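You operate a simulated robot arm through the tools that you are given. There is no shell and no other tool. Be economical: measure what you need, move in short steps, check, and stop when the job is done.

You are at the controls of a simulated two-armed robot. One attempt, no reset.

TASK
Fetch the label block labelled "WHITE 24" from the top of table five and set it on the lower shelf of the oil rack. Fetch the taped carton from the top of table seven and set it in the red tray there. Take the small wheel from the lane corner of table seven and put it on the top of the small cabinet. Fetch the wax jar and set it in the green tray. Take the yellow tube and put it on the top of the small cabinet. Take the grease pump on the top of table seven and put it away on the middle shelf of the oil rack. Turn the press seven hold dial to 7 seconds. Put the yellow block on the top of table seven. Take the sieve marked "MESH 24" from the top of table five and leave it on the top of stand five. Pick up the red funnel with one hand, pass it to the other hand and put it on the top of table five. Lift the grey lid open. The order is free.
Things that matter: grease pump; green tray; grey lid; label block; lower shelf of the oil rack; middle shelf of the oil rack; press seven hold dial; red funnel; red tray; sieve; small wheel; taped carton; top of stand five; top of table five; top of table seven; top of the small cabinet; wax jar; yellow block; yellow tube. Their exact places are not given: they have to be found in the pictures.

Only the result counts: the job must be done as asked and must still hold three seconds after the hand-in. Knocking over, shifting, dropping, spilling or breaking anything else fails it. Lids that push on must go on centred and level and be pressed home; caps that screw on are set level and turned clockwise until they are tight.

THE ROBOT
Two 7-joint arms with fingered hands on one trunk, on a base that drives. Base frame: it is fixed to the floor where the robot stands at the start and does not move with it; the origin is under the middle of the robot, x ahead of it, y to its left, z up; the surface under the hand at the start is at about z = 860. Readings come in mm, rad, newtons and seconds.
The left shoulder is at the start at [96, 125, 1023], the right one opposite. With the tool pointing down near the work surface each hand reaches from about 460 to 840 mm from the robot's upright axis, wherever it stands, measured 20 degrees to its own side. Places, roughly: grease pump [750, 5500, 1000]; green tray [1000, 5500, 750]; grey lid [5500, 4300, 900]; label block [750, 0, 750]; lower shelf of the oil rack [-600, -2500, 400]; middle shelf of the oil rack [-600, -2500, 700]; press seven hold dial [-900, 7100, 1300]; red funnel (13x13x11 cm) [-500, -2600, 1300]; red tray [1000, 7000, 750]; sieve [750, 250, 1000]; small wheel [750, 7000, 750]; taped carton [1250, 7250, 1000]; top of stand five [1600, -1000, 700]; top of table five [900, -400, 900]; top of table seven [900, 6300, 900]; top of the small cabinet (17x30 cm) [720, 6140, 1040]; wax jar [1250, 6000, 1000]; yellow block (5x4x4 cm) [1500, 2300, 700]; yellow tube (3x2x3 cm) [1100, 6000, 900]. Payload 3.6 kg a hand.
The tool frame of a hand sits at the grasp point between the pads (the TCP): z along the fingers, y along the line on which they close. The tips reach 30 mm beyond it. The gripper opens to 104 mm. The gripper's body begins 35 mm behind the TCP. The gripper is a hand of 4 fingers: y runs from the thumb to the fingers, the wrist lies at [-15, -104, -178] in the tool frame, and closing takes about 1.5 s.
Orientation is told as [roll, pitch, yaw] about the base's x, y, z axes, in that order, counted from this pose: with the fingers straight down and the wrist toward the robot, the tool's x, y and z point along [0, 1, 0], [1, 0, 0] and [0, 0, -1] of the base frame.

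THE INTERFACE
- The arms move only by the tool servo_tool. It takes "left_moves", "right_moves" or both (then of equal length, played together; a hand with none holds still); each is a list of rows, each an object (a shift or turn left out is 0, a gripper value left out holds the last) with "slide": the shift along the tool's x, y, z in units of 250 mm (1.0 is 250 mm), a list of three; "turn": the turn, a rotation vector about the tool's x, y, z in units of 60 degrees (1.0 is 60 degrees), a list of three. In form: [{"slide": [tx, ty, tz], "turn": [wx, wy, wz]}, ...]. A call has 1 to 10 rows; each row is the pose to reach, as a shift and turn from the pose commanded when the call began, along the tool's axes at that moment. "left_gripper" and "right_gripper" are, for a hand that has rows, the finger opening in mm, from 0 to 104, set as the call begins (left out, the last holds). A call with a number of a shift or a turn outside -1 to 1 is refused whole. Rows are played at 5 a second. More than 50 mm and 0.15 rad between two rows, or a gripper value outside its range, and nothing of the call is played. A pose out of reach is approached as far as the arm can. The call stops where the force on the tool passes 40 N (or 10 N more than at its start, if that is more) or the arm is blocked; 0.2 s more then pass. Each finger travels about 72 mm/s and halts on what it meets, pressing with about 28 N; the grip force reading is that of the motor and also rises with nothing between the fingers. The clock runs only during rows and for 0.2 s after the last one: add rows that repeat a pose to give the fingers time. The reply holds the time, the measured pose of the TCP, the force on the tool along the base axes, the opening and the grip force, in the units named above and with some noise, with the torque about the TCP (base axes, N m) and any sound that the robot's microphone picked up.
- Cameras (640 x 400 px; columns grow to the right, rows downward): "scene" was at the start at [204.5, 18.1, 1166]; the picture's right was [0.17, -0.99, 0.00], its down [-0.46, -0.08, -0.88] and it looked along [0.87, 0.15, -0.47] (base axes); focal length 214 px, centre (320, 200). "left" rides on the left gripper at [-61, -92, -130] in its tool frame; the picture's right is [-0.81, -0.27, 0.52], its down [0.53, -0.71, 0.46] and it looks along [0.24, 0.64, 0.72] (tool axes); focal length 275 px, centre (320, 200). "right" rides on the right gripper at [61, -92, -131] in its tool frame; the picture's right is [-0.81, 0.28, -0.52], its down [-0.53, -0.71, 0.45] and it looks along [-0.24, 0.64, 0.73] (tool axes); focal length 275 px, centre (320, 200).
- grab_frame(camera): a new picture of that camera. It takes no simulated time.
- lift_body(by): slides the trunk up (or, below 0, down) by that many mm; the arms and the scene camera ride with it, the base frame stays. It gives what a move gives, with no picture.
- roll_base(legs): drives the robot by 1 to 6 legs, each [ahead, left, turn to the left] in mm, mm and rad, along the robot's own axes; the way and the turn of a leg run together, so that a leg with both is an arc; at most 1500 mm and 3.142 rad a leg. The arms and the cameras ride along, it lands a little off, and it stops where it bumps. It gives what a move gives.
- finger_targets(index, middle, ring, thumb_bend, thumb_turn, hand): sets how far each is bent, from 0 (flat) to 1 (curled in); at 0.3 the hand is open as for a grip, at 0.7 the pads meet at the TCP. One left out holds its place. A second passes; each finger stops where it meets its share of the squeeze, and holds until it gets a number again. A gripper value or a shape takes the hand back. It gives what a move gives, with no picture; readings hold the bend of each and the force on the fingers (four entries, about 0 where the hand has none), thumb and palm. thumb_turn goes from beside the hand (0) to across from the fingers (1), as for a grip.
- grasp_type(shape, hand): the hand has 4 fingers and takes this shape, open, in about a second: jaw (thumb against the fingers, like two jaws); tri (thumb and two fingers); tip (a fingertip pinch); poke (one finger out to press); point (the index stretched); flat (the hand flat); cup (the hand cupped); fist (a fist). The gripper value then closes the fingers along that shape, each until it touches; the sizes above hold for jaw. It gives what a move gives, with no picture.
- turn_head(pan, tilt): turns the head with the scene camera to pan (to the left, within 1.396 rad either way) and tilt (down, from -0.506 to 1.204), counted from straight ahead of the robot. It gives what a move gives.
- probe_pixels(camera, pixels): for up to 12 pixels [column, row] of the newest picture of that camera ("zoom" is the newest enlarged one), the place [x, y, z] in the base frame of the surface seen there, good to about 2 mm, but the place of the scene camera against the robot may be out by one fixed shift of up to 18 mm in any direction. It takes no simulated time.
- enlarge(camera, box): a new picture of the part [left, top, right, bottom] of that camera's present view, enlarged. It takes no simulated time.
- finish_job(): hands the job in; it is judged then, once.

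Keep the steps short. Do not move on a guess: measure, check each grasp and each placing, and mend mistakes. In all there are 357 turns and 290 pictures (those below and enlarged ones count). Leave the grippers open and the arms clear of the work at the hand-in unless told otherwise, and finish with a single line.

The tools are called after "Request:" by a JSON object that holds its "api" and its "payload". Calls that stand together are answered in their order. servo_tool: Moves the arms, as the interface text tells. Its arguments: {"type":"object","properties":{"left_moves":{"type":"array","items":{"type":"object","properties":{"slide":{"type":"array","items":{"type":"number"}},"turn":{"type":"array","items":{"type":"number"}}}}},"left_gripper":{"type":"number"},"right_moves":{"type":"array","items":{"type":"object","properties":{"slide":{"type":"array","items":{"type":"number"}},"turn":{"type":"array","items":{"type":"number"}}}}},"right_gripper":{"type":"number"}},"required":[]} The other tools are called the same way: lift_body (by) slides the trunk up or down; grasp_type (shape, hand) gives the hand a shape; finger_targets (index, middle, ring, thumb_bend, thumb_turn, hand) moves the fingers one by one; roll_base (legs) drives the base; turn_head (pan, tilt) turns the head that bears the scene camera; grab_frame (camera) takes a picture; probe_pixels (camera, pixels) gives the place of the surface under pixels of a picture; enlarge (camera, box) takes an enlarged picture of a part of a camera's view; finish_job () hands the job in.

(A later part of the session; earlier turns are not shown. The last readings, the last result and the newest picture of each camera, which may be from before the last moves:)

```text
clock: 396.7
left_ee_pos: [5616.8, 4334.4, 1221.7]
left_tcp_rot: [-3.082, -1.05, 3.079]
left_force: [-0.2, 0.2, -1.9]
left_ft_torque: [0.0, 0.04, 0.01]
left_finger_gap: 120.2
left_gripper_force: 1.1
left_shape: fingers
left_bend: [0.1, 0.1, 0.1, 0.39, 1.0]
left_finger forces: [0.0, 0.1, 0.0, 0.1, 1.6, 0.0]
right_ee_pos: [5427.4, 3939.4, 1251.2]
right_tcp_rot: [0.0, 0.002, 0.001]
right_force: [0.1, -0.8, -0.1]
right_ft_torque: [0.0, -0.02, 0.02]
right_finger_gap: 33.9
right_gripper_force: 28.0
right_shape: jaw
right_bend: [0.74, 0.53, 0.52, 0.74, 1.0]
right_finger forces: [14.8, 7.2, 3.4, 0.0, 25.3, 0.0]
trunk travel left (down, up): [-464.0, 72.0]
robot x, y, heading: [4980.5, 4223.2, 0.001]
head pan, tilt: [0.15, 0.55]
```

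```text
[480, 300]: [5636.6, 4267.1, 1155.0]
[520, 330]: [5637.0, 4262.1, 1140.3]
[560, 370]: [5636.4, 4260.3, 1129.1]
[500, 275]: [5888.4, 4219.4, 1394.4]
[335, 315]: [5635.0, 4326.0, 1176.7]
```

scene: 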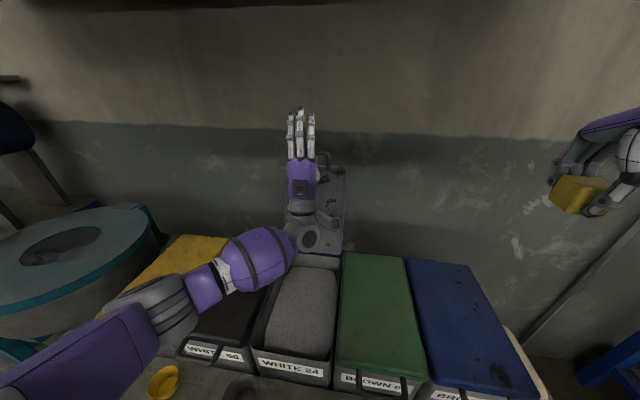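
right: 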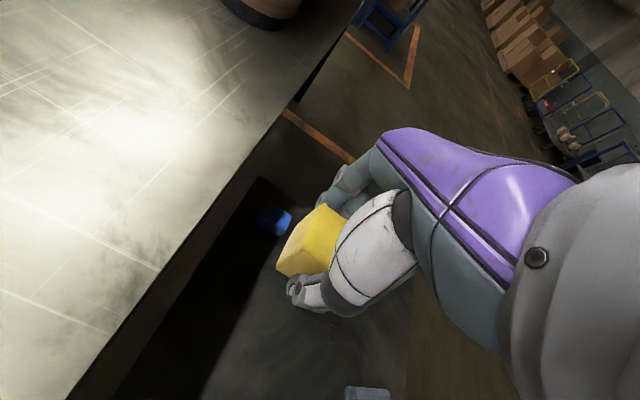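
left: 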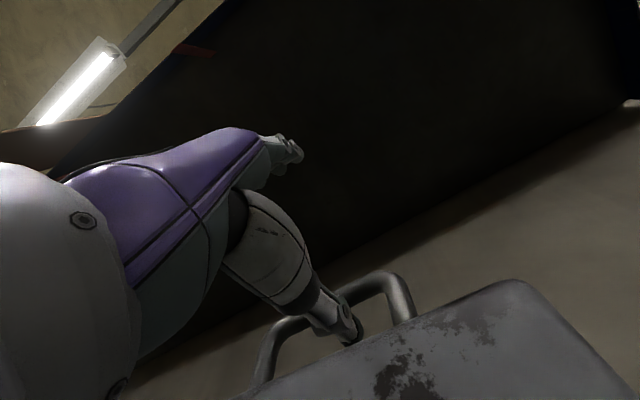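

The thumb dragged the lid back to about 88°. Back out 25 mm more and see if the thumb is out of the loop.

Request:
{"api": "roll_base", "payload": {"legs": [[-25, 0, 0]]}}

Request:
{"api": "grab_frame", "payload": {"camera": "left"}}

Request:
{"api": "probe_pixels", "payload": {"camera": "left", "pixels": [[480, 310], [520, 335], [560, 370], [350, 335], [395, 300]]}}

```text
clock: 397.5
left_ee_pos: [5592.4, 4333.6, 1221.8]
left_tcp_rot: [-3.083, -1.051, 3.079]
left_force: [1.3, -0.3, -2.3]
left_ft_torque: [0.0, 0.08, 0.02]
left_finger_gap: 121.6
left_gripper_force: 1.1
left_shape: fingers
left_bend: [0.1, 0.1, 0.1, 0.38, 1.0]
left_finger forces: [0.0, 0.0, 0.1, 0.0, 2.3, 0.0]
right_ee_pos: [5404.0, 3940.1, 1250.1]
right_tcp_rot: [-0.001, 0.003, 0.0]
right_force: [0.3, 0.3, -0.6]
right_ft_torque: [0.0, 0.0, 0.0]
right_finger_gap: 33.6
right_gripper_force: 27.8
right_shape: jaw
right_bend: [0.74, 0.53, 0.52, 0.74, 1.0]
right_finger forces: [14.8, 7.2, 3.5, 0.0, 25.3, 0.1]
trunk travel left (down, up): [-464.0, 72.0]
robot x, y, heading: [4953.4, 4223.8, -0.001]
head pan, tilt: [0.15, 0.55]
```

```text
123 pictures are left
```

left: 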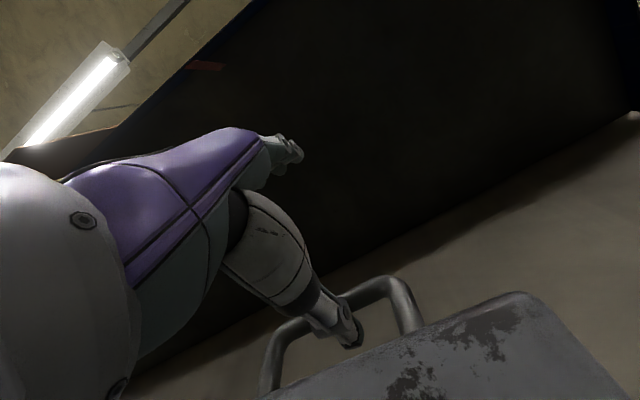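

```text
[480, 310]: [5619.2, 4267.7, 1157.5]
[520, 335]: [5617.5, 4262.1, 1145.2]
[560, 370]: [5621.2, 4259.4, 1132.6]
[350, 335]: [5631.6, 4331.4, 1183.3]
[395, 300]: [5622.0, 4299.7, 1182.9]
```

The lid rests on the thumb and would fall if I leave. I'll bring the right hand (holding the block) beside it to prop the lid's right part, then free the left.

Request:
{"api": "servo_tool", "payload": {"right_moves": [{"slide": [0.16, 0, 0.06]}, {"slide": [0.33, 0, 0.12]}, {"slide": [0.5, 0, 0.18]}, {"slide": [0.66, 0, 0.24]}, {"slide": [0.83, 0, 0.3]}, {"slide": [1.0, 0, 0.36]}, {"slide": [1.0, 0, 0.36]}]}}

Request:
{"api": "servo_tool", "payload": {"right_moves": [{"slide": [0.12, 0.1, 0]}, {"slide": [0.168, 0.25, 0]}, {"slide": [0.168, 0.4, 0]}, {"slide": [0.168, 0.52, 0]}, {"slide": [0.168, 0.52, 0]}]}}

Request:
{"api": "grab_frame", "payload": {"camera": "scene"}}

```text
clock: 399.1
left_ee_pos: [5592.0, 4334.0, 1222.0]
left_tcp_rot: [-3.085, -1.05, 3.081]
left_force: [-0.9, 1.0, -3.0]
left_ft_torque: [-0.02, 0.08, -0.02]
left_finger_gap: 121.4
left_gripper_force: 0.7
left_shape: fingers
left_bend: [0.1, 0.1, 0.1, 0.38, 1.0]
left_finger forces: [0.0, 0.0, 0.0, 0.1, 2.1, 0.0]
right_ee_pos: [5402.0, 4188.8, 1160.9]
right_tcp_rot: [0.001, 0.001, 0.002]
right_force: [0.1, 0.0, -1.5]
right_ft_torque: [0.02, 0.0, 0.0]
right_finger_gap: 33.6
right_gripper_force: 28.0
right_shape: jaw
right_bend: [0.74, 0.53, 0.52, 0.74, 1.0]
right_finger forces: [14.5, 7.0, 3.5, 0.0, 25.3, 0.0]
trunk travel left (down, up): [-464.0, 72.0]
robot x, y, heading: [4952.9, 4227.7, 0.004]
head pan, tilt: [0.15, 0.55]
```

```text
clock: 400.3
left_ee_pos: [5591.7, 4334.3, 1222.1]
left_tcp_rot: [-3.083, -1.051, 3.078]
left_force: [0.1, -0.7, -2.1]
left_ft_torque: [0.0, 0.09, 0.0]
left_finger_gap: 121.4
left_gripper_force: 0.8
left_shape: fingers
left_bend: [0.1, 0.1, 0.1, 0.38, 1.0]
left_finger forces: [0.0, 0.1, 0.0, 0.0, 2.2, 0.0]
right_ee_pos: [5533.4, 4231.5, 1160.1]
right_tcp_rot: [0.0, 0.002, 0.002]
right_force: [0.3, -0.4, -0.8]
right_ft_torque: [0.02, -0.01, 0.0]
right_finger_gap: 33.7
right_gripper_force: 28.3
right_shape: jaw
right_bend: [0.74, 0.53, 0.52, 0.74, 1.0]
right_finger forces: [14.8, 7.3, 3.4, 0.1, 25.2, 0.0]
trunk travel left (down, up): [-464.0, 72.0]
robot x, y, heading: [4949.5, 4223.3, -0.0]
head pan, tilt: [0.15, 0.55]
```

```text
122 pictures are left
```

scene: 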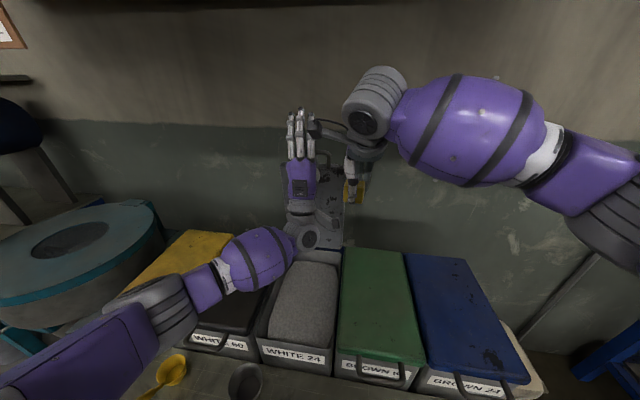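

Right hand is in front of the lid's right edge. Push it forward until contact.

Request:
{"api": "servo_tool", "payload": {"right_moves": [{"slide": [0, 0.06, 0]}, {"slide": [0, 0.12, 0]}, {"slide": [0, 0.18, 0]}, {"slide": [0, 0.24, 0]}, {"slide": [0, 0.3, 0]}, {"slide": [0, 0.3, 0]}]}}

Request:
{"api": "grab_frame", "payload": {"camera": "left"}}

Request:
{"api": "probe_pixels", "payload": {"camera": "left", "pixels": [[480, 310], [450, 335], [560, 370], [350, 335], [395, 300]]}}

```text
clock: 401.7
left_ee_pos: [5591.5, 4334.0, 1221.2]
left_tcp_rot: [-3.084, -1.051, 3.078]
left_force: [0.9, -0.5, -1.6]
left_ft_torque: [-0.03, 0.09, 0.02]
left_finger_gap: 123.9
left_gripper_force: 1.3
left_shape: fingers
left_bend: [0.1, 0.1, 0.1, 0.37, 1.0]
left_finger forces: [0.0, 0.0, 0.0, 0.2, 2.2, 0.1]
right_ee_pos: [5608.0, 4231.6, 1159.0]
right_tcp_rot: [0.0, 0.0, 0.001]
right_force: [-1.2, -0.6, -0.3]
right_ft_torque: [0.0, 0.01, 0.04]
right_finger_gap: 33.6
right_gripper_force: 27.7
right_shape: jaw
right_bend: [0.74, 0.53, 0.52, 0.74, 1.0]
right_finger forces: [15.3, 7.3, 3.5, 0.0, 27.0, 0.0]
trunk travel left (down, up): [-464.0, 72.0]
robot x, y, heading: [4952.0, 4225.9, 0.002]
head pan, tilt: [0.15, 0.55]
```

```text
121 pictures are left
```

left: 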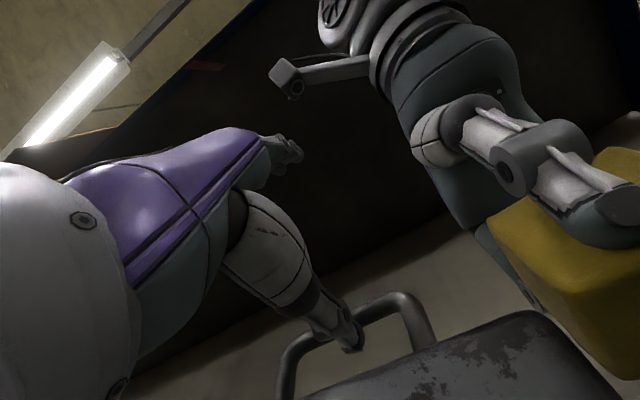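

```text
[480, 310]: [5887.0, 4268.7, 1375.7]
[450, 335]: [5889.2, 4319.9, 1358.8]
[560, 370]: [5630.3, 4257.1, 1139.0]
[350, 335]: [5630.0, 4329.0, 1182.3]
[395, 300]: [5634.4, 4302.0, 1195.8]
```

The right hand is pushing the lid (now ~87°). Push 75 mm further.

Request:
{"api": "servo_tool", "payload": {"right_moves": [{"slide": [0, 0.06, 0]}, {"slide": [0, 0.12, 0]}, {"slide": [0, 0.18, 0]}, {"slide": [0, 0.24, 0]}, {"slide": [0, 0.3, 0]}, {"slide": [0, 0.3, 0]}]}}

Request:
{"api": "grab_frame", "payload": {"camera": "left"}}

Request:
{"api": "probe_pixels", "payload": {"camera": "left", "pixels": [[480, 370], [450, 385], [400, 320], [350, 335], [520, 390]]}}

```text
clock: 403.1
left_ee_pos: [5593.4, 4333.3, 1221.1]
left_tcp_rot: [-3.085, -1.05, 3.08]
left_force: [-0.1, -0.3, 0.4]
left_ft_torque: [0.02, 0.02, -0.01]
left_finger_gap: 118.9
left_gripper_force: 0.1
left_shape: fingers
left_bend: [0.1, 0.1, 0.1, 0.4, 1.0]
left_finger forces: [0.1, 0.0, 0.1, 0.1, 0.1, 0.0]
right_ee_pos: [5676.6, 4230.3, 1159.8]
right_tcp_rot: [0.001, 0.002, 0.001]
right_force: [-0.5, 0.3, -0.5]
right_ft_torque: [0.01, 0.04, -0.01]
right_finger_gap: 33.6
right_gripper_force: 28.3
right_shape: jaw
right_bend: [0.74, 0.53, 0.52, 0.74, 1.0]
right_finger forces: [15.6, 7.1, 3.5, 0.0, 26.2, 0.1]
right hand out of reach, approached as far as the arm can: row 5, 6
trunk travel left (down, up): [-464.0, 72.0]
robot x, y, heading: [4952.3, 4223.9, 0.004]
head pan, tilt: [0.15, 0.55]
```

```text
120 pictures are left
```

left: 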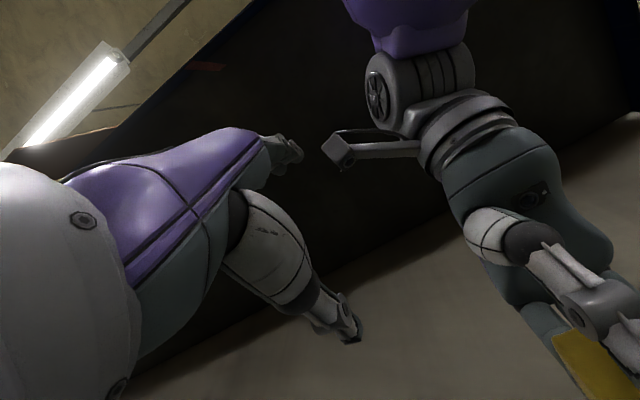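

```text
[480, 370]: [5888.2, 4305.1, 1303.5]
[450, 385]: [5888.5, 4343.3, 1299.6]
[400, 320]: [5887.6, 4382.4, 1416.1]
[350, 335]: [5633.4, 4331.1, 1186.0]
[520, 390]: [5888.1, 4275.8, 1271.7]
```

The left thumb is free. Retract the left hand, then push the lid further with the right by driving forward.

Request:
{"api": "servo_tool", "payload": {"left_moves": [{"slide": [0, 0.08, -0.13]}, {"slide": [0, 0.16, -0.26]}, {"slide": [0, 0.24, -0.4]}, {"slide": [0, 0.3, -0.52]}, {"slide": [0, 0.4, -0.65]}]}}

Request:
{"api": "roll_base", "payload": {"legs": [[70, 0, 0]]}}

Request:
{"api": "grab_frame", "payload": {"camera": "scene"}}

```text
clock: 404.3
left_ee_pos: [5400.0, 4336.3, 1229.2]
left_tcp_rot: [-3.085, -1.049, 3.081]
left_force: [-0.5, -0.3, -0.2]
left_ft_torque: [-0.03, 0.02, -0.04]
left_finger_gap: 119.1
left_gripper_force: 0.1
left_shape: fingers
left_bend: [0.1, 0.1, 0.1, 0.4, 1.0]
left_finger forces: [0.0, 0.0, 0.0, 0.0, 0.1, 0.0]
right_ee_pos: [5673.9, 4231.5, 1159.2]
right_tcp_rot: [0.0, 0.003, 0.001]
right_force: [-0.5, 0.2, -0.3]
right_ft_torque: [-0.01, -0.03, 0.02]
right_finger_gap: 33.6
right_gripper_force: 27.8
right_shape: jaw
right_bend: [0.74, 0.53, 0.52, 0.74, 1.0]
right_finger forces: [15.5, 7.2, 3.5, 0.0, 26.3, 0.0]
trunk travel left (down, up): [-464.0, 72.0]
robot x, y, heading: [4951.8, 4226.2, 0.007]
head pan, tilt: [0.15, 0.55]
```

```text
clock: 405.4
left_ee_pos: [5468.6, 4335.2, 1228.3]
left_tcp_rot: [-3.084, -1.052, 3.079]
left_force: [-1.0, -0.1, -0.1]
left_ft_torque: [0.0, -0.01, -0.03]
left_finger_gap: 118.7
left_gripper_force: 0.1
left_shape: fingers
left_bend: [0.1, 0.1, 0.1, 0.4, 1.0]
left_finger forces: [0.0, 0.1, 0.1, 0.1, 0.1, 0.0]
right_ee_pos: [5744.4, 4228.6, 1158.8]
right_tcp_rot: [0.0, -0.001, -0.001]
right_force: [0.9, -2.1, -0.2]
right_ft_torque: [0.0, -0.02, 0.04]
right_finger_gap: 33.7
right_gripper_force: 28.1
right_shape: jaw
right_bend: [0.74, 0.53, 0.55, 0.73, 1.0]
right_finger forces: [15.6, 9.0, 7.9, 0.0, 26.1, 0.1]
trunk travel left (down, up): [-464.0, 72.0]
robot x, y, heading: [5023.7, 4224.8, -0.002]
head pan, tilt: [0.15, 0.55]
```

```text
119 pictures are left
```

scene: 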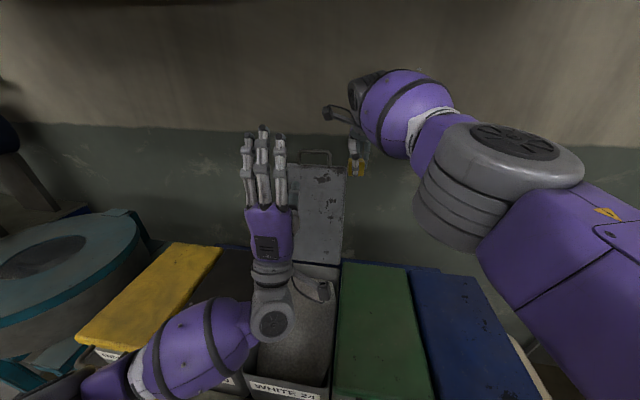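

Request:
{"api": "probe_pixels", "payload": {"camera": "scene", "pixels": [[320, 175], [325, 200], [328, 225], [320, 250], [355, 165], [385, 200]]}}

```text
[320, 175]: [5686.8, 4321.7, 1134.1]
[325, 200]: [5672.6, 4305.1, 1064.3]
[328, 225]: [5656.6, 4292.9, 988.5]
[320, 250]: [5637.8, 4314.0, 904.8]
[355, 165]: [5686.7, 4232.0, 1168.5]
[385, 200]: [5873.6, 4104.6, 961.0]
```

The lid stands at about 102° by itself (the right hand has passed beside it). Withdraw the right hand sideways, then back away.

Request:
{"api": "servo_tool", "payload": {"right_moves": [{"slide": [-0.08, 0, 0]}, {"slide": [-0.2, 0, 0]}, {"slide": [-0.3, -0.05, -0.1]}, {"slide": [-0.4, -0.2, -0.2]}, {"slide": [-0.5, -0.35, -0.25]}, {"slide": [-0.6, -0.5, -0.25]}, {"slide": [-0.7, -0.65, -0.25]}]}}

Request:
{"api": "roll_base", "payload": {"legs": [[-450, 0, 0]]}}

Request:
{"api": "grab_frame", "payload": {"camera": "scene"}}

```text
refused: row 4 steps farther than a row can; nothing moved
```

```text
clock: 408.1
left_ee_pos: [5015.7, 4332.6, 1228.0]
left_tcp_rot: [-3.083, -1.05, 3.07]
left_force: [0.1, -0.6, -0.2]
left_ft_torque: [-0.02, 0.05, -0.02]
left_finger_gap: 119.1
left_gripper_force: 0.1
left_shape: fingers
left_bend: [0.1, 0.1, 0.1, 0.4, 1.0]
left_finger forces: [0.1, 0.0, 0.0, 0.0, 0.0, 0.1]
right_ee_pos: [5288.7, 4225.3, 1159.0]
right_tcp_rot: [0.001, 0.002, -0.009]
right_force: [0.1, 0.0, -0.4]
right_ft_torque: [-0.01, -0.01, 0.03]
right_finger_gap: 33.4
right_gripper_force: 27.9
right_shape: jaw
right_bend: [0.74, 0.53, 0.56, 0.73, 1.0]
right_finger forces: [15.6, 7.8, 7.2, 0.0, 25.9, 0.1]
trunk travel left (down, up): [-464.0, 72.0]
robot x, y, heading: [4567.3, 4228.1, -0.004]
head pan, tilt: [0.15, 0.55]
```

```text
118 pictures are left
```

scene: 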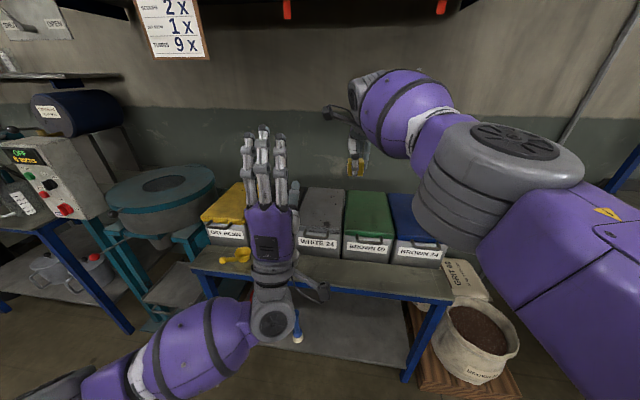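

The backing drive dragged the lid shut again (my sideways move had been refused). I'll redo it: first reset both hands, then repeat the lift.

Request:
{"api": "servo_tool", "payload": {"left_moves": [{"slide": [0.006, -0.11, -0.085], "turn": [0.11, 0, 0]}, {"slide": [0.012, -0.22, -0.17], "turn": [0.22, 0, 0]}, {"slide": [0.018, -0.33, -0.255], "turn": [0.33, 0, 0]}, {"slide": [0.024, -0.44, -0.34], "turn": [0.44, 0, 0]}, {"slide": [0.03, -0.55, -0.425], "turn": [0.55, 0, 0]}, {"slide": [0.036, -0.66, -0.51], "turn": [0.66, 0, 0]}, {"slide": [0.042, -0.77, -0.595], "turn": [0.77, 0, 0]}, {"slide": [0.05, -0.87, -0.68], "turn": [0.88, 0, 0]}, {"slide": [0.05, -0.98, -0.765], "turn": [0.98, 0, 0]}, {"slide": [0.05, -0.98, -0.765], "turn": [0.98, 0, 0]}], "left_gripper": 104, "right_moves": [{"slide": [-0.05, -0.12, 0]}, {"slide": [-0.1, -0.24, 0]}, {"slide": [-0.15, -0.36, 0]}, {"slide": [-0.2, -0.48, 0]}, {"slide": [-0.25, -0.6, 0]}, {"slide": [-0.3, -0.6, 0]}, {"slide": [-0.35, -0.6, 0]}, {"slide": [-0.4, -0.6, 0]}, {"slide": [-0.4, -0.6, 0]}, {"slide": [-0.4, -0.6, 0]}]}}

Request:
{"api": "roll_base", "payload": {"legs": [[225, 0, 0.004]]}}

Request:
{"api": "grab_frame", "payload": {"camera": "left"}}

```text
clock: 410.3
left_ee_pos: [4970.7, 4337.0, 920.1]
left_tcp_rot: [-0.06, -1.061, 0.031]
left_force: [0.0, -0.2, 0.0]
left_ft_torque: [0.02, -0.01, 0.01]
left_finger_gap: 103.8
left_gripper_force: 0.0
left_shape: jaw
left_bend: [0.3, 0.3, 0.3, 0.3, 0.98]
left_finger forces: [0.0, 0.0, 0.0, 0.1, 0.0, 0.1]
right_ee_pos: [5137.1, 4125.5, 1159.2]
right_tcp_rot: [0.002, 0.003, -0.011]
right_force: [-0.6, 0.2, -0.6]
right_ft_torque: [-0.03, 0.0, -0.02]
right_finger_gap: 33.3
right_gripper_force: 28.0
right_shape: jaw
right_bend: [0.74, 0.53, 0.56, 0.73, 1.0]
right_finger forces: [15.6, 7.6, 6.4, 0.0, 25.5, 0.0]
trunk travel left (down, up): [-464.0, 72.0]
robot x, y, heading: [4564.4, 4227.6, -0.006]
head pan, tilt: [0.15, 0.55]
```

```text
clock: 412.0
left_ee_pos: [5197.6, 4337.3, 919.7]
left_tcp_rot: [-0.06, -1.062, 0.035]
left_force: [0.0, 0.6, -0.3]
left_ft_torque: [0.0, -0.01, -0.02]
left_finger_gap: 103.7
left_gripper_force: 0.0
left_shape: jaw
left_bend: [0.3, 0.3, 0.3, 0.3, 0.98]
left_finger forces: [0.0, 0.0, 0.1, 0.0, 0.0, 0.0]
right_ee_pos: [5365.6, 4127.3, 1158.6]
right_tcp_rot: [0.0, 0.003, -0.006]
right_force: [0.3, 0.2, -0.2]
right_ft_torque: [0.02, 0.01, 0.03]
right_finger_gap: 33.1
right_gripper_force: 27.7
right_shape: jaw
right_bend: [0.74, 0.53, 0.56, 0.73, 1.0]
right_finger forces: [15.6, 7.7, 6.2, 0.0, 25.6, 0.0]
trunk travel left (down, up): [-464.0, 72.0]
robot x, y, heading: [4792.1, 4224.5, 0.001]
head pan, tilt: [0.15, 0.55]
```

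```text
117 pictures are left
```

left: 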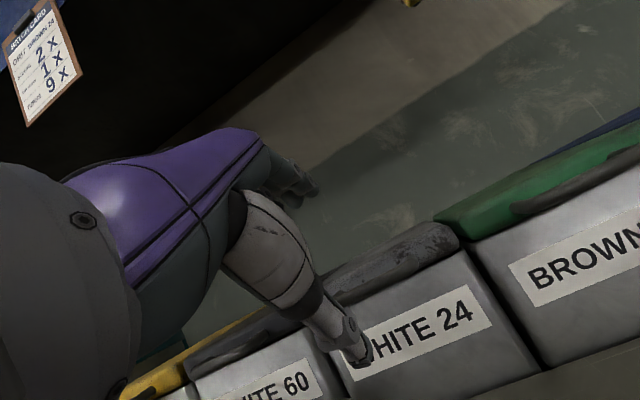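

Grip the bar again (slightly more left) and lift 30° with the corrected arc.

Request:
{"api": "servo_tool", "payload": {"left_moves": [{"slide": [0.03, 0, 0.13]}, {"slide": [0.03, 0, 0.26]}, {"slide": [0.03, 0, 0.387]}, {"slide": [0.03, 0, 0.387]}]}}

Request:
{"api": "servo_tool", "payload": {"left_moves": [{"slide": [0, 0, 0]}, {"slide": [0, 0, 0]}, {"slide": [0, 0, 0]}, {"slide": [0, 0, 0]}, {"slide": [0, 0, 0]}, {"slide": [0, 0, 0]}, {"slide": [0, 0, 0]}, {"slide": [0, 0, 0]}, {"slide": [0, 0, 0]}], "left_gripper": 0}}

Request:
{"api": "servo_tool", "payload": {"left_moves": [{"slide": [0, 0.117, -0.049], "turn": [-0.083, 0, 0]}, {"slide": [0, 0.238, -0.089], "turn": [-0.167, 0, 0]}, {"slide": [0, 0.361, -0.117], "turn": [-0.25, 0, 0]}, {"slide": [0, 0.487, -0.135], "turn": [-0.333, 0, 0]}, {"slide": [0, 0.614, -0.141], "turn": [-0.417, 0, 0]}, {"slide": [0, 0.74, -0.137], "turn": [-0.5, 0, 0]}, {"slide": [0, 0.74, -0.137], "turn": [-0.5, 0, 0]}]}}

Request:
{"api": "grab_frame", "payload": {"camera": "left"}}

```text
clock: 413.0
left_ee_pos: [5281.6, 4343.8, 872.8]
left_tcp_rot: [-0.059, -1.062, 0.037]
left_force: [-0.1, 0.1, 0.6]
left_ft_torque: [-0.02, -0.02, -0.01]
left_finger_gap: 103.7
left_gripper_force: 0.1
left_shape: jaw
left_bend: [0.3, 0.3, 0.3, 0.3, 0.98]
left_finger forces: [0.1, 0.1, 0.0, 0.1, 0.1, 0.1]
right_ee_pos: [5362.9, 4127.8, 1159.4]
right_tcp_rot: [0.0, 0.001, -0.004]
right_force: [0.4, 0.0, -0.8]
right_ft_torque: [0.01, 0.01, -0.02]
right_finger_gap: 33.3
right_gripper_force: 27.9
right_shape: jaw
right_bend: [0.74, 0.53, 0.56, 0.73, 1.0]
right_finger forces: [15.6, 7.6, 6.3, 0.1, 25.6, 0.0]
trunk travel left (down, up): [-464.0, 72.0]
robot x, y, heading: [4789.6, 4229.3, 0.002]
head pan, tilt: [0.15, 0.55]
```

```text
clock: 415.0
left_ee_pos: [5281.6, 4343.4, 872.2]
left_tcp_rot: [-0.06, -1.061, 0.036]
left_force: [10.4, -0.3, -1.2]
left_ft_torque: [0.09, -0.05, -0.03]
left_finger_gap: 4.0
left_gripper_force: 27.9
left_shape: jaw
left_bend: [0.71, 0.67, 0.64, 0.72, 1.0]
left_finger forces: [13.9, 6.4, 3.5, 0.0, 23.4, 0.1]
right_ee_pos: [5365.1, 4128.3, 1158.0]
right_tcp_rot: [0.001, 0.001, -0.005]
right_force: [-0.4, 0.5, -0.4]
right_ft_torque: [0.0, 0.01, 0.02]
right_finger_gap: 33.4
right_gripper_force: 28.0
right_shape: jaw
right_bend: [0.74, 0.53, 0.56, 0.73, 1.0]
right_finger forces: [15.6, 7.7, 6.3, 0.0, 25.6, 0.1]
trunk travel left (down, up): [-464.0, 72.0]
robot x, y, heading: [4793.3, 4225.5, 0.002]
head pan, tilt: [0.15, 0.55]
```

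```text
clock: 416.6
left_ee_pos: [5345.9, 4345.1, 1046.9]
left_tcp_rot: [-1.897, -1.542, 1.875]
left_force: [18.5, -11.4, -14.5]
left_ft_torque: [0.15, 0.39, -0.25]
left_finger_gap: 4.4
left_gripper_force: 28.4
left_shape: jaw
left_bend: [0.71, 0.71, 0.69, 0.74, 1.0]
left_finger forces: [15.0, 6.6, 4.8, 0.0, 25.1, 0.1]
right_ee_pos: [5367.6, 4125.9, 1157.0]
right_tcp_rot: [0.002, 0.006, -0.005]
right_force: [0.4, -0.3, -0.5]
right_ft_torque: [0.03, 0.01, 0.02]
right_finger_gap: 33.1
right_gripper_force: 28.0
right_shape: jaw
right_bend: [0.74, 0.53, 0.56, 0.73, 1.0]
right_finger forces: [15.6, 7.6, 6.3, 0.0, 25.6, 0.0]
trunk travel left (down, up): [-464.0, 72.0]
robot x, y, heading: [4795.0, 4227.6, 0.003]
head pan, tilt: [0.15, 0.55]
```

```text
116 pictures are left
```

left: 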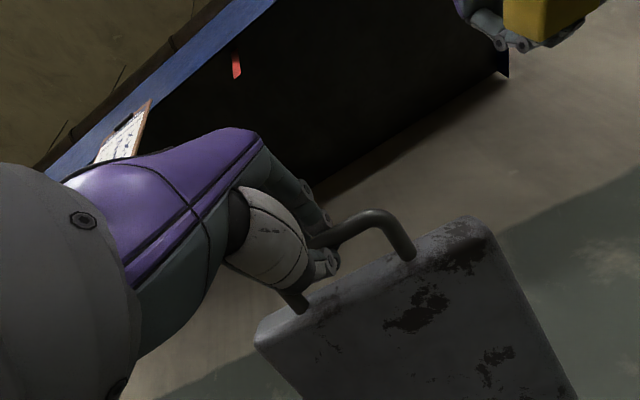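

Continue the arc another 25°.

Request:
{"api": "servo_tool", "payload": {"left_moves": [{"slide": [0, 0.09, 0.088], "turn": [-0.083, 0, 0]}, {"slide": [0, 0.182, 0.17], "turn": [-0.167, 0, 0]}, {"slide": [0, 0.266, 0.261], "turn": [-0.25, 0, 0]}, {"slide": [0, 0.342, 0.358], "turn": [-0.333, 0, 0]}, {"slide": [0, 0.409, 0.462], "turn": [-0.417, 0, 0]}, {"slide": [0, 0.409, 0.462], "turn": [-0.417, 0, 0]}]}}

Request:
{"api": "servo_tool", "payload": {"right_moves": [{"slide": [0.12, 0, 0.04]}, {"slide": [0.24, 0, 0.08]}, {"slide": [0.36, 0, 0.12]}, {"slide": [0.44, 0, 0.14]}, {"slide": [0.44, 0.08, 0.14]}, {"slide": [0.44, 0.16, 0.14]}, {"slide": [0.44, 0.24, 0.14]}, {"slide": [0.44, 0.24, 0.14]}]}}

Request:
{"api": "grab_frame", "payload": {"camera": "scene"}}

```text
clock: 418.0
left_ee_pos: [5458.9, 4347.1, 1148.4]
left_tcp_rot: [-3.08, -1.125, 3.068]
left_force: [10.4, -6.7, -21.2]
left_ft_torque: [0.1, 0.27, -0.09]
left_finger_gap: 4.5
left_gripper_force: 28.1
left_shape: jaw
left_bend: [0.72, 0.72, 0.7, 0.74, 1.0]
left_finger forces: [0.0, 0.1, 2.3, 0.0, 29.8, 0.0]
right_ee_pos: [5367.1, 4127.3, 1156.8]
right_tcp_rot: [0.0, 0.003, -0.003]
right_force: [0.6, 0.2, 0.0]
right_ft_torque: [0.03, -0.02, 0.01]
right_finger_gap: 33.1
right_gripper_force: 28.1
right_shape: jaw
right_bend: [0.74, 0.53, 0.56, 0.73, 1.0]
right_finger forces: [15.6, 7.7, 6.3, 0.1, 25.6, 0.1]
trunk travel left (down, up): [-464.0, 72.0]
robot x, y, heading: [4794.3, 4226.1, -0.001]
head pan, tilt: [0.15, 0.55]
```

```text
clock: 419.8
left_ee_pos: [5459.5, 4345.6, 1149.9]
left_tcp_rot: [-3.078, -1.125, 3.068]
left_force: [12.0, -7.3, -22.9]
left_ft_torque: [0.04, 0.25, -0.09]
left_finger_gap: 4.8
left_gripper_force: 28.2
left_shape: jaw
left_bend: [0.72, 0.72, 0.7, 0.74, 1.0]
left_finger forces: [0.1, 0.0, 1.8, 0.0, 30.4, 0.0]
right_ee_pos: [5428.7, 4237.3, 1123.5]
right_tcp_rot: [0.0, 0.004, -0.004]
right_force: [0.3, -0.4, -0.3]
right_ft_torque: [-0.02, 0.0, 0.02]
right_finger_gap: 33.2
right_gripper_force: 28.2
right_shape: jaw
right_bend: [0.74, 0.53, 0.56, 0.73, 1.0]
right_finger forces: [15.5, 7.8, 6.2, 0.0, 25.6, 0.1]
trunk travel left (down, up): [-464.0, 72.0]
robot x, y, heading: [4793.8, 4224.3, 0.003]
head pan, tilt: [0.15, 0.55]
```

```text
115 pictures are left
```

scene: 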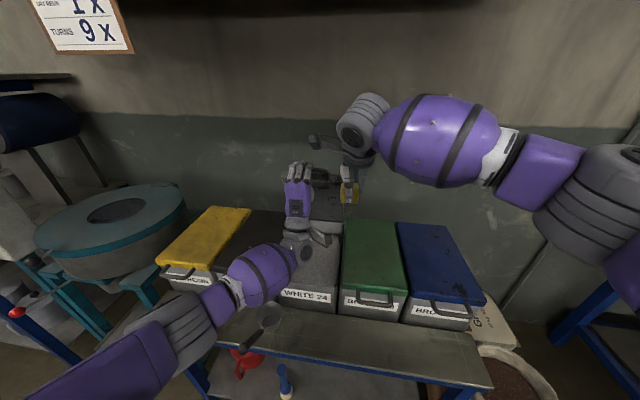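

Request:
{"api": "servo_tool", "payload": {"right_moves": [{"slide": [0.02, 0.04, 0]}, {"slide": [0.02, 0.08, 0]}, {"slide": [0.02, 0.12, 0]}, {"slide": [0.02, 0.16, 0]}, {"slide": [0.02, 0.16, 0]}]}}

Request:
{"api": "enlarge", "payload": {"camera": "scene", "box": [260, 110, 420, 250]}}

```text
clock: 420.6
left_ee_pos: [5457.3, 4346.6, 1150.9]
left_tcp_rot: [-3.083, -1.137, 3.074]
left_force: [23.5, -1.6, -7.9]
left_ft_torque: [0.09, 0.09, 0.0]
left_finger_gap: 4.3
left_gripper_force: 28.4
left_shape: jaw
left_bend: [0.72, 0.72, 0.7, 0.72, 1.0]
left_finger forces: [10.2, 1.8, 2.3, 0.0, 30.8, 0.1]
right_ee_pos: [5448.7, 4242.0, 1124.9]
right_tcp_rot: [0.0, 0.01, -0.003]
right_force: [-26.7, -6.6, 5.7]
right_ft_torque: [-0.02, 0.05, -0.01]
right_finger_gap: 33.1
right_gripper_force: 27.6
right_shape: jaw
right_bend: [0.74, 0.57, 0.57, 0.68, 1.0]
right_finger forces: [56.3, 4.2, 5.2, 0.1, 32.9, 0.0]
trunk travel left (down, up): [-464.0, 72.0]
robot x, y, heading: [4793.8, 4225.8, -0.004]
head pan, tilt: [0.15, 0.55]
stopped in row 4 (left hand): the force on the tool passed its limit at 41 N (the readings are from after the stop); the commanded pose is now the measured one
```

```text
2.86 times, centred on (340, 180) of scene
```

zoom: 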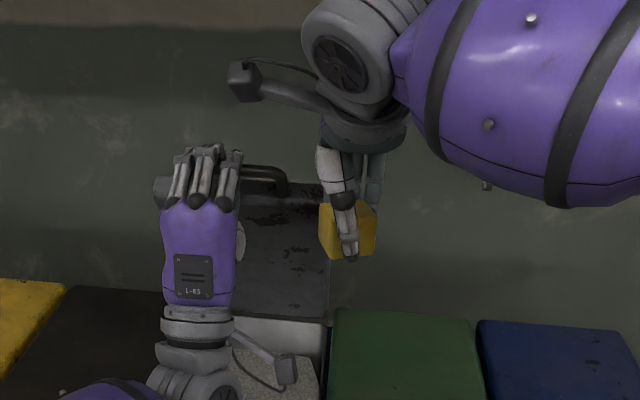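

The right hand holds the lid. Open the left and withdraw it along its axis.

Request:
{"api": "servo_tool", "payload": {"left_moves": [{"slide": [0, 0, 0]}, {"slide": [0, 0, 0]}, {"slide": [0, 0, 0]}, {"slide": [0, 0, 0]}, {"slide": [0, 0, 0]}], "left_gripper": 104}}

Request:
{"api": "servo_tool", "payload": {"left_moves": [{"slide": [0, 0, -0.05]}, {"slide": [0, 0, -0.12]}, {"slide": [0, 0, -0.24]}, {"slide": [0, 0, -0.4]}, {"slide": [0, 0, -0.56]}, {"slide": [0.1, -0.05, -0.7]}]}}

Request:
{"api": "grab_frame", "payload": {"camera": "scene"}}

```text
clock: 421.8
left_ee_pos: [5455.5, 4347.2, 1155.7]
left_tcp_rot: [-3.081, -1.122, 3.07]
left_force: [-7.8, 0.8, 13.9]
left_ft_torque: [-0.05, -0.3, 0.01]
left_finger_gap: 98.4
left_gripper_force: 0.1
left_shape: jaw
left_bend: [0.3, 0.3, 0.3, 0.44, 0.99]
left_finger forces: [0.0, 0.0, 0.1, 0.0, 16.1, 0.0]
right_ee_pos: [5448.9, 4243.1, 1125.7]
right_tcp_rot: [-0.001, 0.004, -0.005]
right_force: [0.3, 0.1, -0.2]
right_ft_torque: [-0.02, -0.02, -0.01]
right_finger_gap: 33.3
right_gripper_force: 27.3
right_shape: jaw
right_bend: [0.74, 0.53, 0.56, 0.73, 1.0]
right_finger forces: [15.4, 8.5, 5.8, 0.1, 25.9, 0.0]
trunk travel left (down, up): [-464.0, 72.0]
robot x, y, heading: [4792.6, 4224.4, -0.002]
head pan, tilt: [0.15, 0.55]
```

```text
clock: 423.2
left_ee_pos: [5304.6, 4372.9, 1066.1]
left_tcp_rot: [-3.076, -1.125, 3.068]
left_force: [0.0, 0.4, 0.1]
left_ft_torque: [0.02, -0.02, -0.01]
left_finger_gap: 103.9
left_gripper_force: 0.1
left_shape: jaw
left_bend: [0.3, 0.3, 0.3, 0.3, 0.98]
left_finger forces: [0.0, 0.0, 0.0, 0.1, 0.0, 0.1]
right_ee_pos: [5449.6, 4243.7, 1124.8]
right_tcp_rot: [-0.002, 0.003, -0.003]
right_force: [-0.9, 1.2, -0.1]
right_ft_torque: [0.0, 0.0, 0.07]
right_finger_gap: 33.2
right_gripper_force: 28.3
right_shape: jaw
right_bend: [0.74, 0.53, 0.56, 0.73, 1.0]
right_finger forces: [16.8, 8.3, 5.7, 0.0, 26.0, 0.0]
trunk travel left (down, up): [-464.0, 72.0]
robot x, y, heading: [4794.0, 4226.9, 0.001]
head pan, tilt: [0.15, 0.55]
```

```text
113 pictures are left
```

scene: 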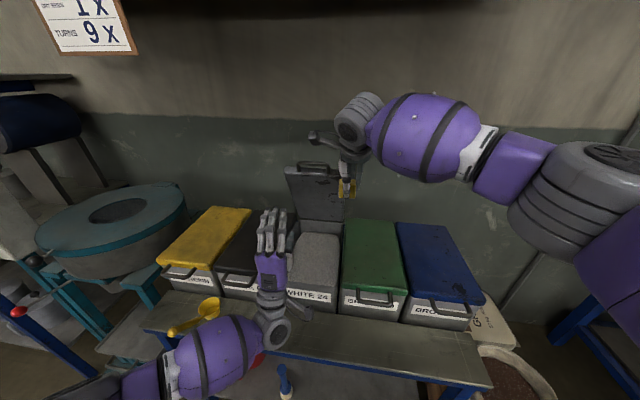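

The right hand alone holds the lid up. Slide the right hand inward 50 mm, then push forward.

Request:
{"api": "servo_tool", "payload": {"right_moves": [{"slide": [0.1, 0.0, 0]}, {"slide": [0.2, 0.0, 0]}, {"slide": [0.2, 0.1, 0]}, {"slide": [0.2, 0.2, 0]}, {"slide": [0.2, 0.3, 0]}, {"slide": [0.2, 0.4, 0]}, {"slide": [0.2, 0.5, 0]}, {"slide": [0.2, 0.6, 0]}, {"slide": [0.2, 0.68, 0]}]}}

Request:
{"api": "grab_frame", "payload": {"camera": "scene"}}

```text
clock: 423.8
left_ee_pos: [5305.2, 4367.4, 1067.2]
left_tcp_rot: [-3.082, -1.126, 3.066]
left_force: [0.4, 0.0, 0.8]
left_ft_torque: [0.02, -0.01, 0.01]
left_finger_gap: 103.8
left_gripper_force: 0.1
left_shape: jaw
left_bend: [0.3, 0.3, 0.3, 0.3, 0.98]
left_finger forces: [0.0, 0.0, 0.0, 0.0, 0.1, 0.0]
right_ee_pos: [5457.1, 4261.5, 1125.0]
right_tcp_rot: [-0.019, 0.003, -0.046]
right_force: [-5.5, -22.2, 7.7]
right_ft_torque: [0.0, -0.33, -0.94]
right_finger_gap: 33.8
right_gripper_force: 28.0
right_shape: jaw
right_bend: [0.74, 0.51, 0.57, 0.73, 1.0]
right_finger forces: [23.0, 26.5, 5.4, 0.0, 25.8, 0.0]
trunk travel left (down, up): [-464.0, 72.0]
robot x, y, heading: [4792.1, 4224.5, -0.005]
head pan, tilt: [0.15, 0.55]
stopped in row 2 (right hand): the force on the tool passed its limit at 45 N (the readings are from after the stop); the commanded pose is now the measured one
```

```text
112 pictures are left
```

scene: 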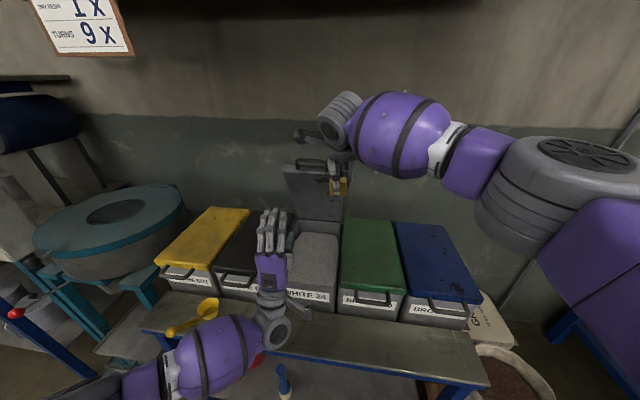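

The right hand touches only the lid's side edge. I'll use the left hand as a closed fist, centred under the lid, to push it over.

Request:
{"api": "servo_tool", "payload": {"left_moves": [{"slide": [0, 0, 0]}, {"slide": [0, 0, 0]}, {"slide": [0, 0, 0]}, {"slide": [0, -0.05, 0.1]}, {"slide": [-0.04, -0.1, 0.2]}, {"slide": [-0.08, -0.15, 0.32]}, {"slide": [-0.1, -0.2, 0.43]}, {"slide": [-0.1, -0.24, 0.52]}, {"slide": [-0.1, -0.24, 0.52]}], "left_gripper": 0}}

Request:
{"api": "grab_frame", "payload": {"camera": "left"}}

```text
clock: 425.8
left_ee_pos: [5447.2, 4337.6, 1070.1]
left_tcp_rot: [-3.087, -1.123, 3.073]
left_force: [-0.6, 0.5, -0.6]
left_ft_torque: [0.02, -0.01, 0.0]
left_finger_gap: 0.1
left_gripper_force: 28.0
left_shape: jaw
left_bend: [0.7, 0.7, 0.7, 0.47, 1.0]
left_finger forces: [0.1, 0.0, 0.0, 0.1, 0.1, 0.0]
right_ee_pos: [5454.9, 4261.9, 1125.3]
right_tcp_rot: [-0.015, 0.005, -0.039]
right_force: [-5.4, -28.6, 9.1]
right_ft_torque: [0.0, -0.41, -1.19]
right_finger_gap: 33.8
right_gripper_force: 27.9
right_shape: jaw
right_bend: [0.74, 0.51, 0.57, 0.73, 1.0]
right_finger forces: [24.1, 33.9, 6.2, 0.1, 25.7, 0.1]
trunk travel left (down, up): [-464.0, 72.0]
robot x, y, heading: [4793.5, 4223.1, -0.004]
head pan, tilt: [0.15, 0.55]
```

```text
111 pictures are left
```

left: 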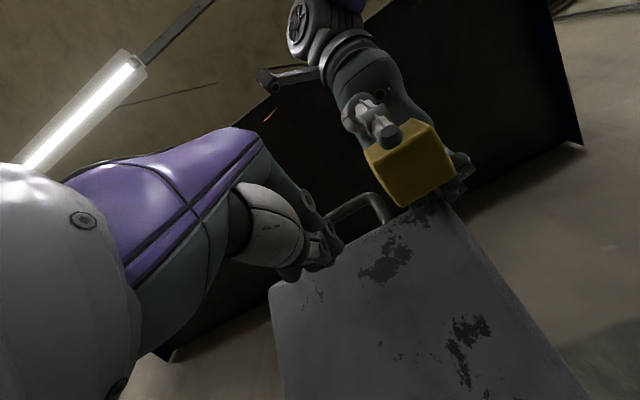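

The left fist is just under the lid's edge. Push it to contact and ease the right hand off sideways.

Request:
{"api": "servo_tool", "payload": {"left_moves": [{"slide": [0, -0.02, 0.05]}, {"slide": [0, -0.04, 0.1]}, {"slide": [0, -0.05, 0.12]}, {"slide": [0, -0.06, 0.14]}]}}

Request:
{"api": "servo_tool", "payload": {"right_moves": [{"slide": [-0.05, 0, 0]}, {"slide": [-0.15, 0, 0]}, {"slide": [-0.3, 0, 0]}, {"slide": [-0.45, -0.05, 0]}, {"slide": [-0.6, -0.1, -0.05]}, {"slide": [-0.75, -0.2, -0.1]}]}}

Request:
{"api": "grab_frame", "payload": {"camera": "scene"}}

```text
clock: 426.8
left_ee_pos: [5459.3, 4336.1, 1078.9]
left_tcp_rot: [-3.086, -1.124, 3.074]
left_force: [0.5, -0.3, 0.3]
left_ft_torque: [0.02, 0.03, 0.0]
left_finger_gap: 0.0
left_gripper_force: 28.2
left_shape: jaw
left_bend: [0.7, 0.7, 0.7, 0.47, 1.0]
left_finger forces: [0.0, 0.0, 0.0, 0.1, 0.0, 0.1]
left hand out of reach, approached as far as the arm can: row 1, 2, 3, 4
right_ee_pos: [5454.5, 4263.2, 1124.7]
right_tcp_rot: [-0.015, 0.006, -0.037]
right_force: [-6.0, -30.0, 8.5]
right_ft_torque: [0.03, -0.38, -1.21]
right_finger_gap: 34.0
right_gripper_force: 27.6
right_shape: jaw
right_bend: [0.74, 0.51, 0.57, 0.73, 1.0]
right_finger forces: [23.8, 33.8, 6.0, 0.0, 25.6, 0.0]
trunk travel left (down, up): [-464.0, 72.0]
robot x, y, heading: [4794.5, 4229.1, -0.005]
head pan, tilt: [0.15, 0.55]
```

```text
clock: 428.2
left_ee_pos: [5460.1, 4339.9, 1078.0]
left_tcp_rot: [-3.082, -1.126, 3.07]
left_force: [-0.7, 0.0, -1.1]
left_ft_torque: [0.01, -0.01, -0.02]
left_finger_gap: 0.0
left_gripper_force: 28.1
left_shape: jaw
left_bend: [0.7, 0.7, 0.7, 0.47, 1.0]
left_finger forces: [0.0, 0.0, 0.1, 0.0, 0.1, 0.0]
right_ee_pos: [5398.6, 4084.3, 1153.0]
right_tcp_rot: [-0.013, 0.003, -0.032]
right_force: [0.0, -0.9, -1.5]
right_ft_torque: [0.03, 0.01, -0.03]
right_finger_gap: 33.9
right_gripper_force: 27.8
right_shape: jaw
right_bend: [0.74, 0.52, 0.57, 0.74, 1.0]
right_finger forces: [15.6, 8.0, 2.7, 0.1, 25.3, 0.0]
trunk travel left (down, up): [-464.0, 72.0]
robot x, y, heading: [4792.7, 4221.8, -0.002]
head pan, tilt: [0.15, 0.55]
```

```text
110 pictures are left
```

scene: 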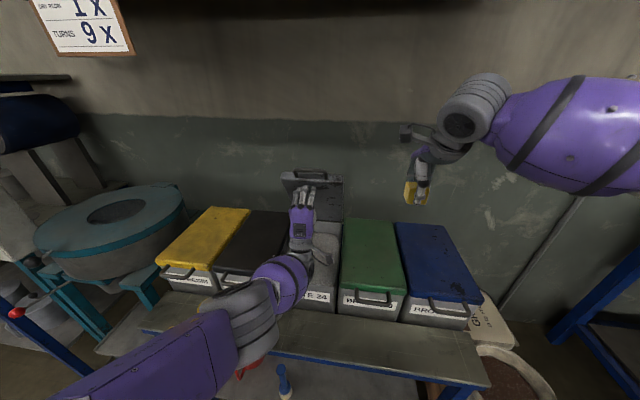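

The lid stays up. Now drive forward, pushing it with the left fist.

Request:
{"api": "roll_base", "payload": {"legs": [[120, 0, 0]]}}

Request:
{"api": "roll_base", "payload": {"legs": [[90, 0, 0]]}}

Request:
{"api": "grab_frame", "payload": {"camera": "scene"}}

```text
clock: 429.4
left_ee_pos: [5582.3, 4339.4, 1076.9]
left_tcp_rot: [-3.079, -1.127, 3.066]
left_force: [-0.1, 0.0, -0.4]
left_ft_torque: [-0.03, -0.05, -0.04]
left_finger_gap: 0.0
left_gripper_force: 27.8
left_shape: jaw
left_bend: [0.7, 0.7, 0.7, 0.47, 1.0]
left_finger forces: [0.1, 0.1, 0.0, 0.1, 0.1, 0.0]
right_ee_pos: [5520.4, 4084.4, 1152.3]
right_tcp_rot: [-0.013, 0.006, -0.032]
right_force: [0.5, 0.1, -0.5]
right_ft_torque: [0.0, -0.01, -0.02]
right_finger_gap: 33.7
right_gripper_force: 28.1
right_shape: jaw
right_bend: [0.74, 0.52, 0.57, 0.74, 1.0]
right_finger forces: [15.6, 8.0, 2.7, 0.0, 25.3, 0.0]
trunk travel left (down, up): [-464.0, 72.0]
robot x, y, heading: [4910.6, 4228.6, -0.009]
head pan, tilt: [0.15, 0.55]
```

```text
clock: 430.6
left_ee_pos: [5673.0, 4338.8, 1077.5]
left_tcp_rot: [-3.079, -1.128, 3.067]
left_force: [-0.1, 0.0, 0.2]
left_ft_torque: [0.02, 0.0, 0.01]
left_finger_gap: 0.1
left_gripper_force: 28.1
left_shape: jaw
left_bend: [0.7, 0.7, 0.7, 0.48, 1.0]
left_finger forces: [0.1, 0.1, 0.0, 0.1, 0.0, 0.1]
right_ee_pos: [5610.5, 4084.6, 1152.5]
right_tcp_rot: [-0.014, 0.004, -0.034]
right_force: [-0.2, 1.3, -0.2]
right_ft_torque: [0.01, 0.04, -0.01]
right_finger_gap: 33.7
right_gripper_force: 27.9
right_shape: jaw
right_bend: [0.74, 0.52, 0.57, 0.74, 1.0]
right_finger forces: [15.6, 8.0, 2.7, 0.0, 25.4, 0.1]
trunk travel left (down, up): [-464.0, 72.0]
robot x, y, heading: [5004.1, 4225.2, -0.009]
head pan, tilt: [0.15, 0.55]
```

```text
109 pictures are left
```

scene: 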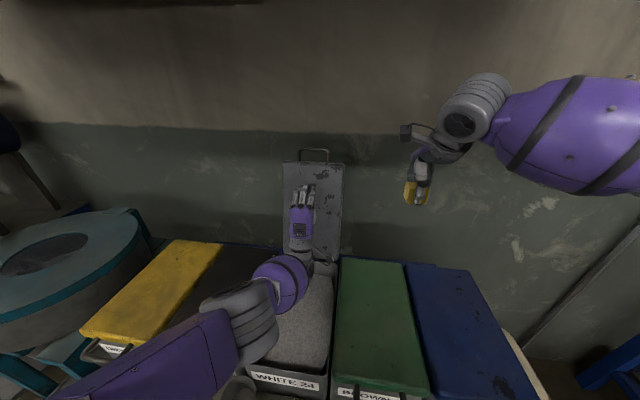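

Request:
{"api": "probe_pixels", "payload": {"camera": "scene", "pixels": [[325, 175], [330, 200], [330, 225], [328, 245]]}}

Request:
{"api": "roll_base", "payload": {"legs": [[-300, 0, 0]]}}

Request:
{"api": "grab_frame", "payload": {"camera": "scene"}}

Request:
{"api": "probe_pixels", "payload": {"camera": "scene", "pixels": [[325, 150], [325, 170], [325, 190], [325, 205]]}}

```text
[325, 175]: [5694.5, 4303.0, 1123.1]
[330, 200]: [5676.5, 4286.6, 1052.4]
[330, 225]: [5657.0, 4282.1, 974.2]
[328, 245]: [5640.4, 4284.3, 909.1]
```

```text
clock: 432.6
left_ee_pos: [5369.7, 4342.4, 1077.9]
left_tcp_rot: [-3.078, -1.128, 3.069]
left_force: [-1.3, 0.5, 0.3]
left_ft_torque: [0.01, 0.0, 0.02]
left_finger_gap: 0.0
left_gripper_force: 28.1
left_shape: jaw
left_bend: [0.7, 0.7, 0.7, 0.48, 1.0]
left_finger forces: [0.1, 0.0, 0.0, 0.1, 0.0, 0.0]
right_ee_pos: [5308.1, 4086.7, 1152.8]
right_tcp_rot: [-0.014, 0.002, -0.029]
right_force: [-0.2, -0.2, -0.3]
right_ft_torque: [0.01, -0.01, 0.01]
right_finger_gap: 33.6
right_gripper_force: 28.3
right_shape: jaw
right_bend: [0.74, 0.52, 0.57, 0.74, 1.0]
right_finger forces: [15.5, 8.0, 2.6, 0.0, 25.3, 0.1]
trunk travel left (down, up): [-464.0, 72.0]
robot x, y, heading: [4699.7, 4225.3, -0.002]
head pan, tilt: [0.15, 0.55]
```

```text
108 pictures are left
```

scene: 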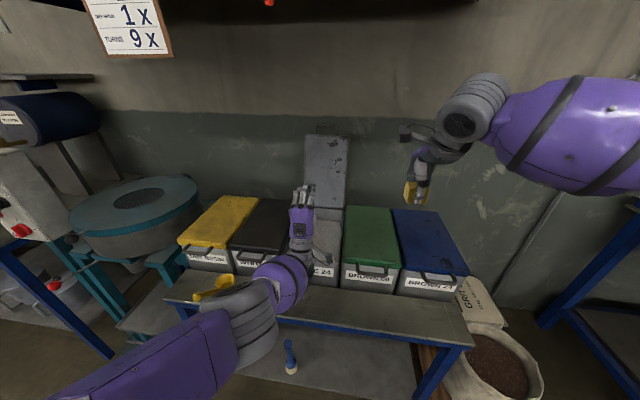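

```text
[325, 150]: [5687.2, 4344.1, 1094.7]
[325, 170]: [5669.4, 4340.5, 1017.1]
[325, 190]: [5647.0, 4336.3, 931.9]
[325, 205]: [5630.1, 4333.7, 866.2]
```

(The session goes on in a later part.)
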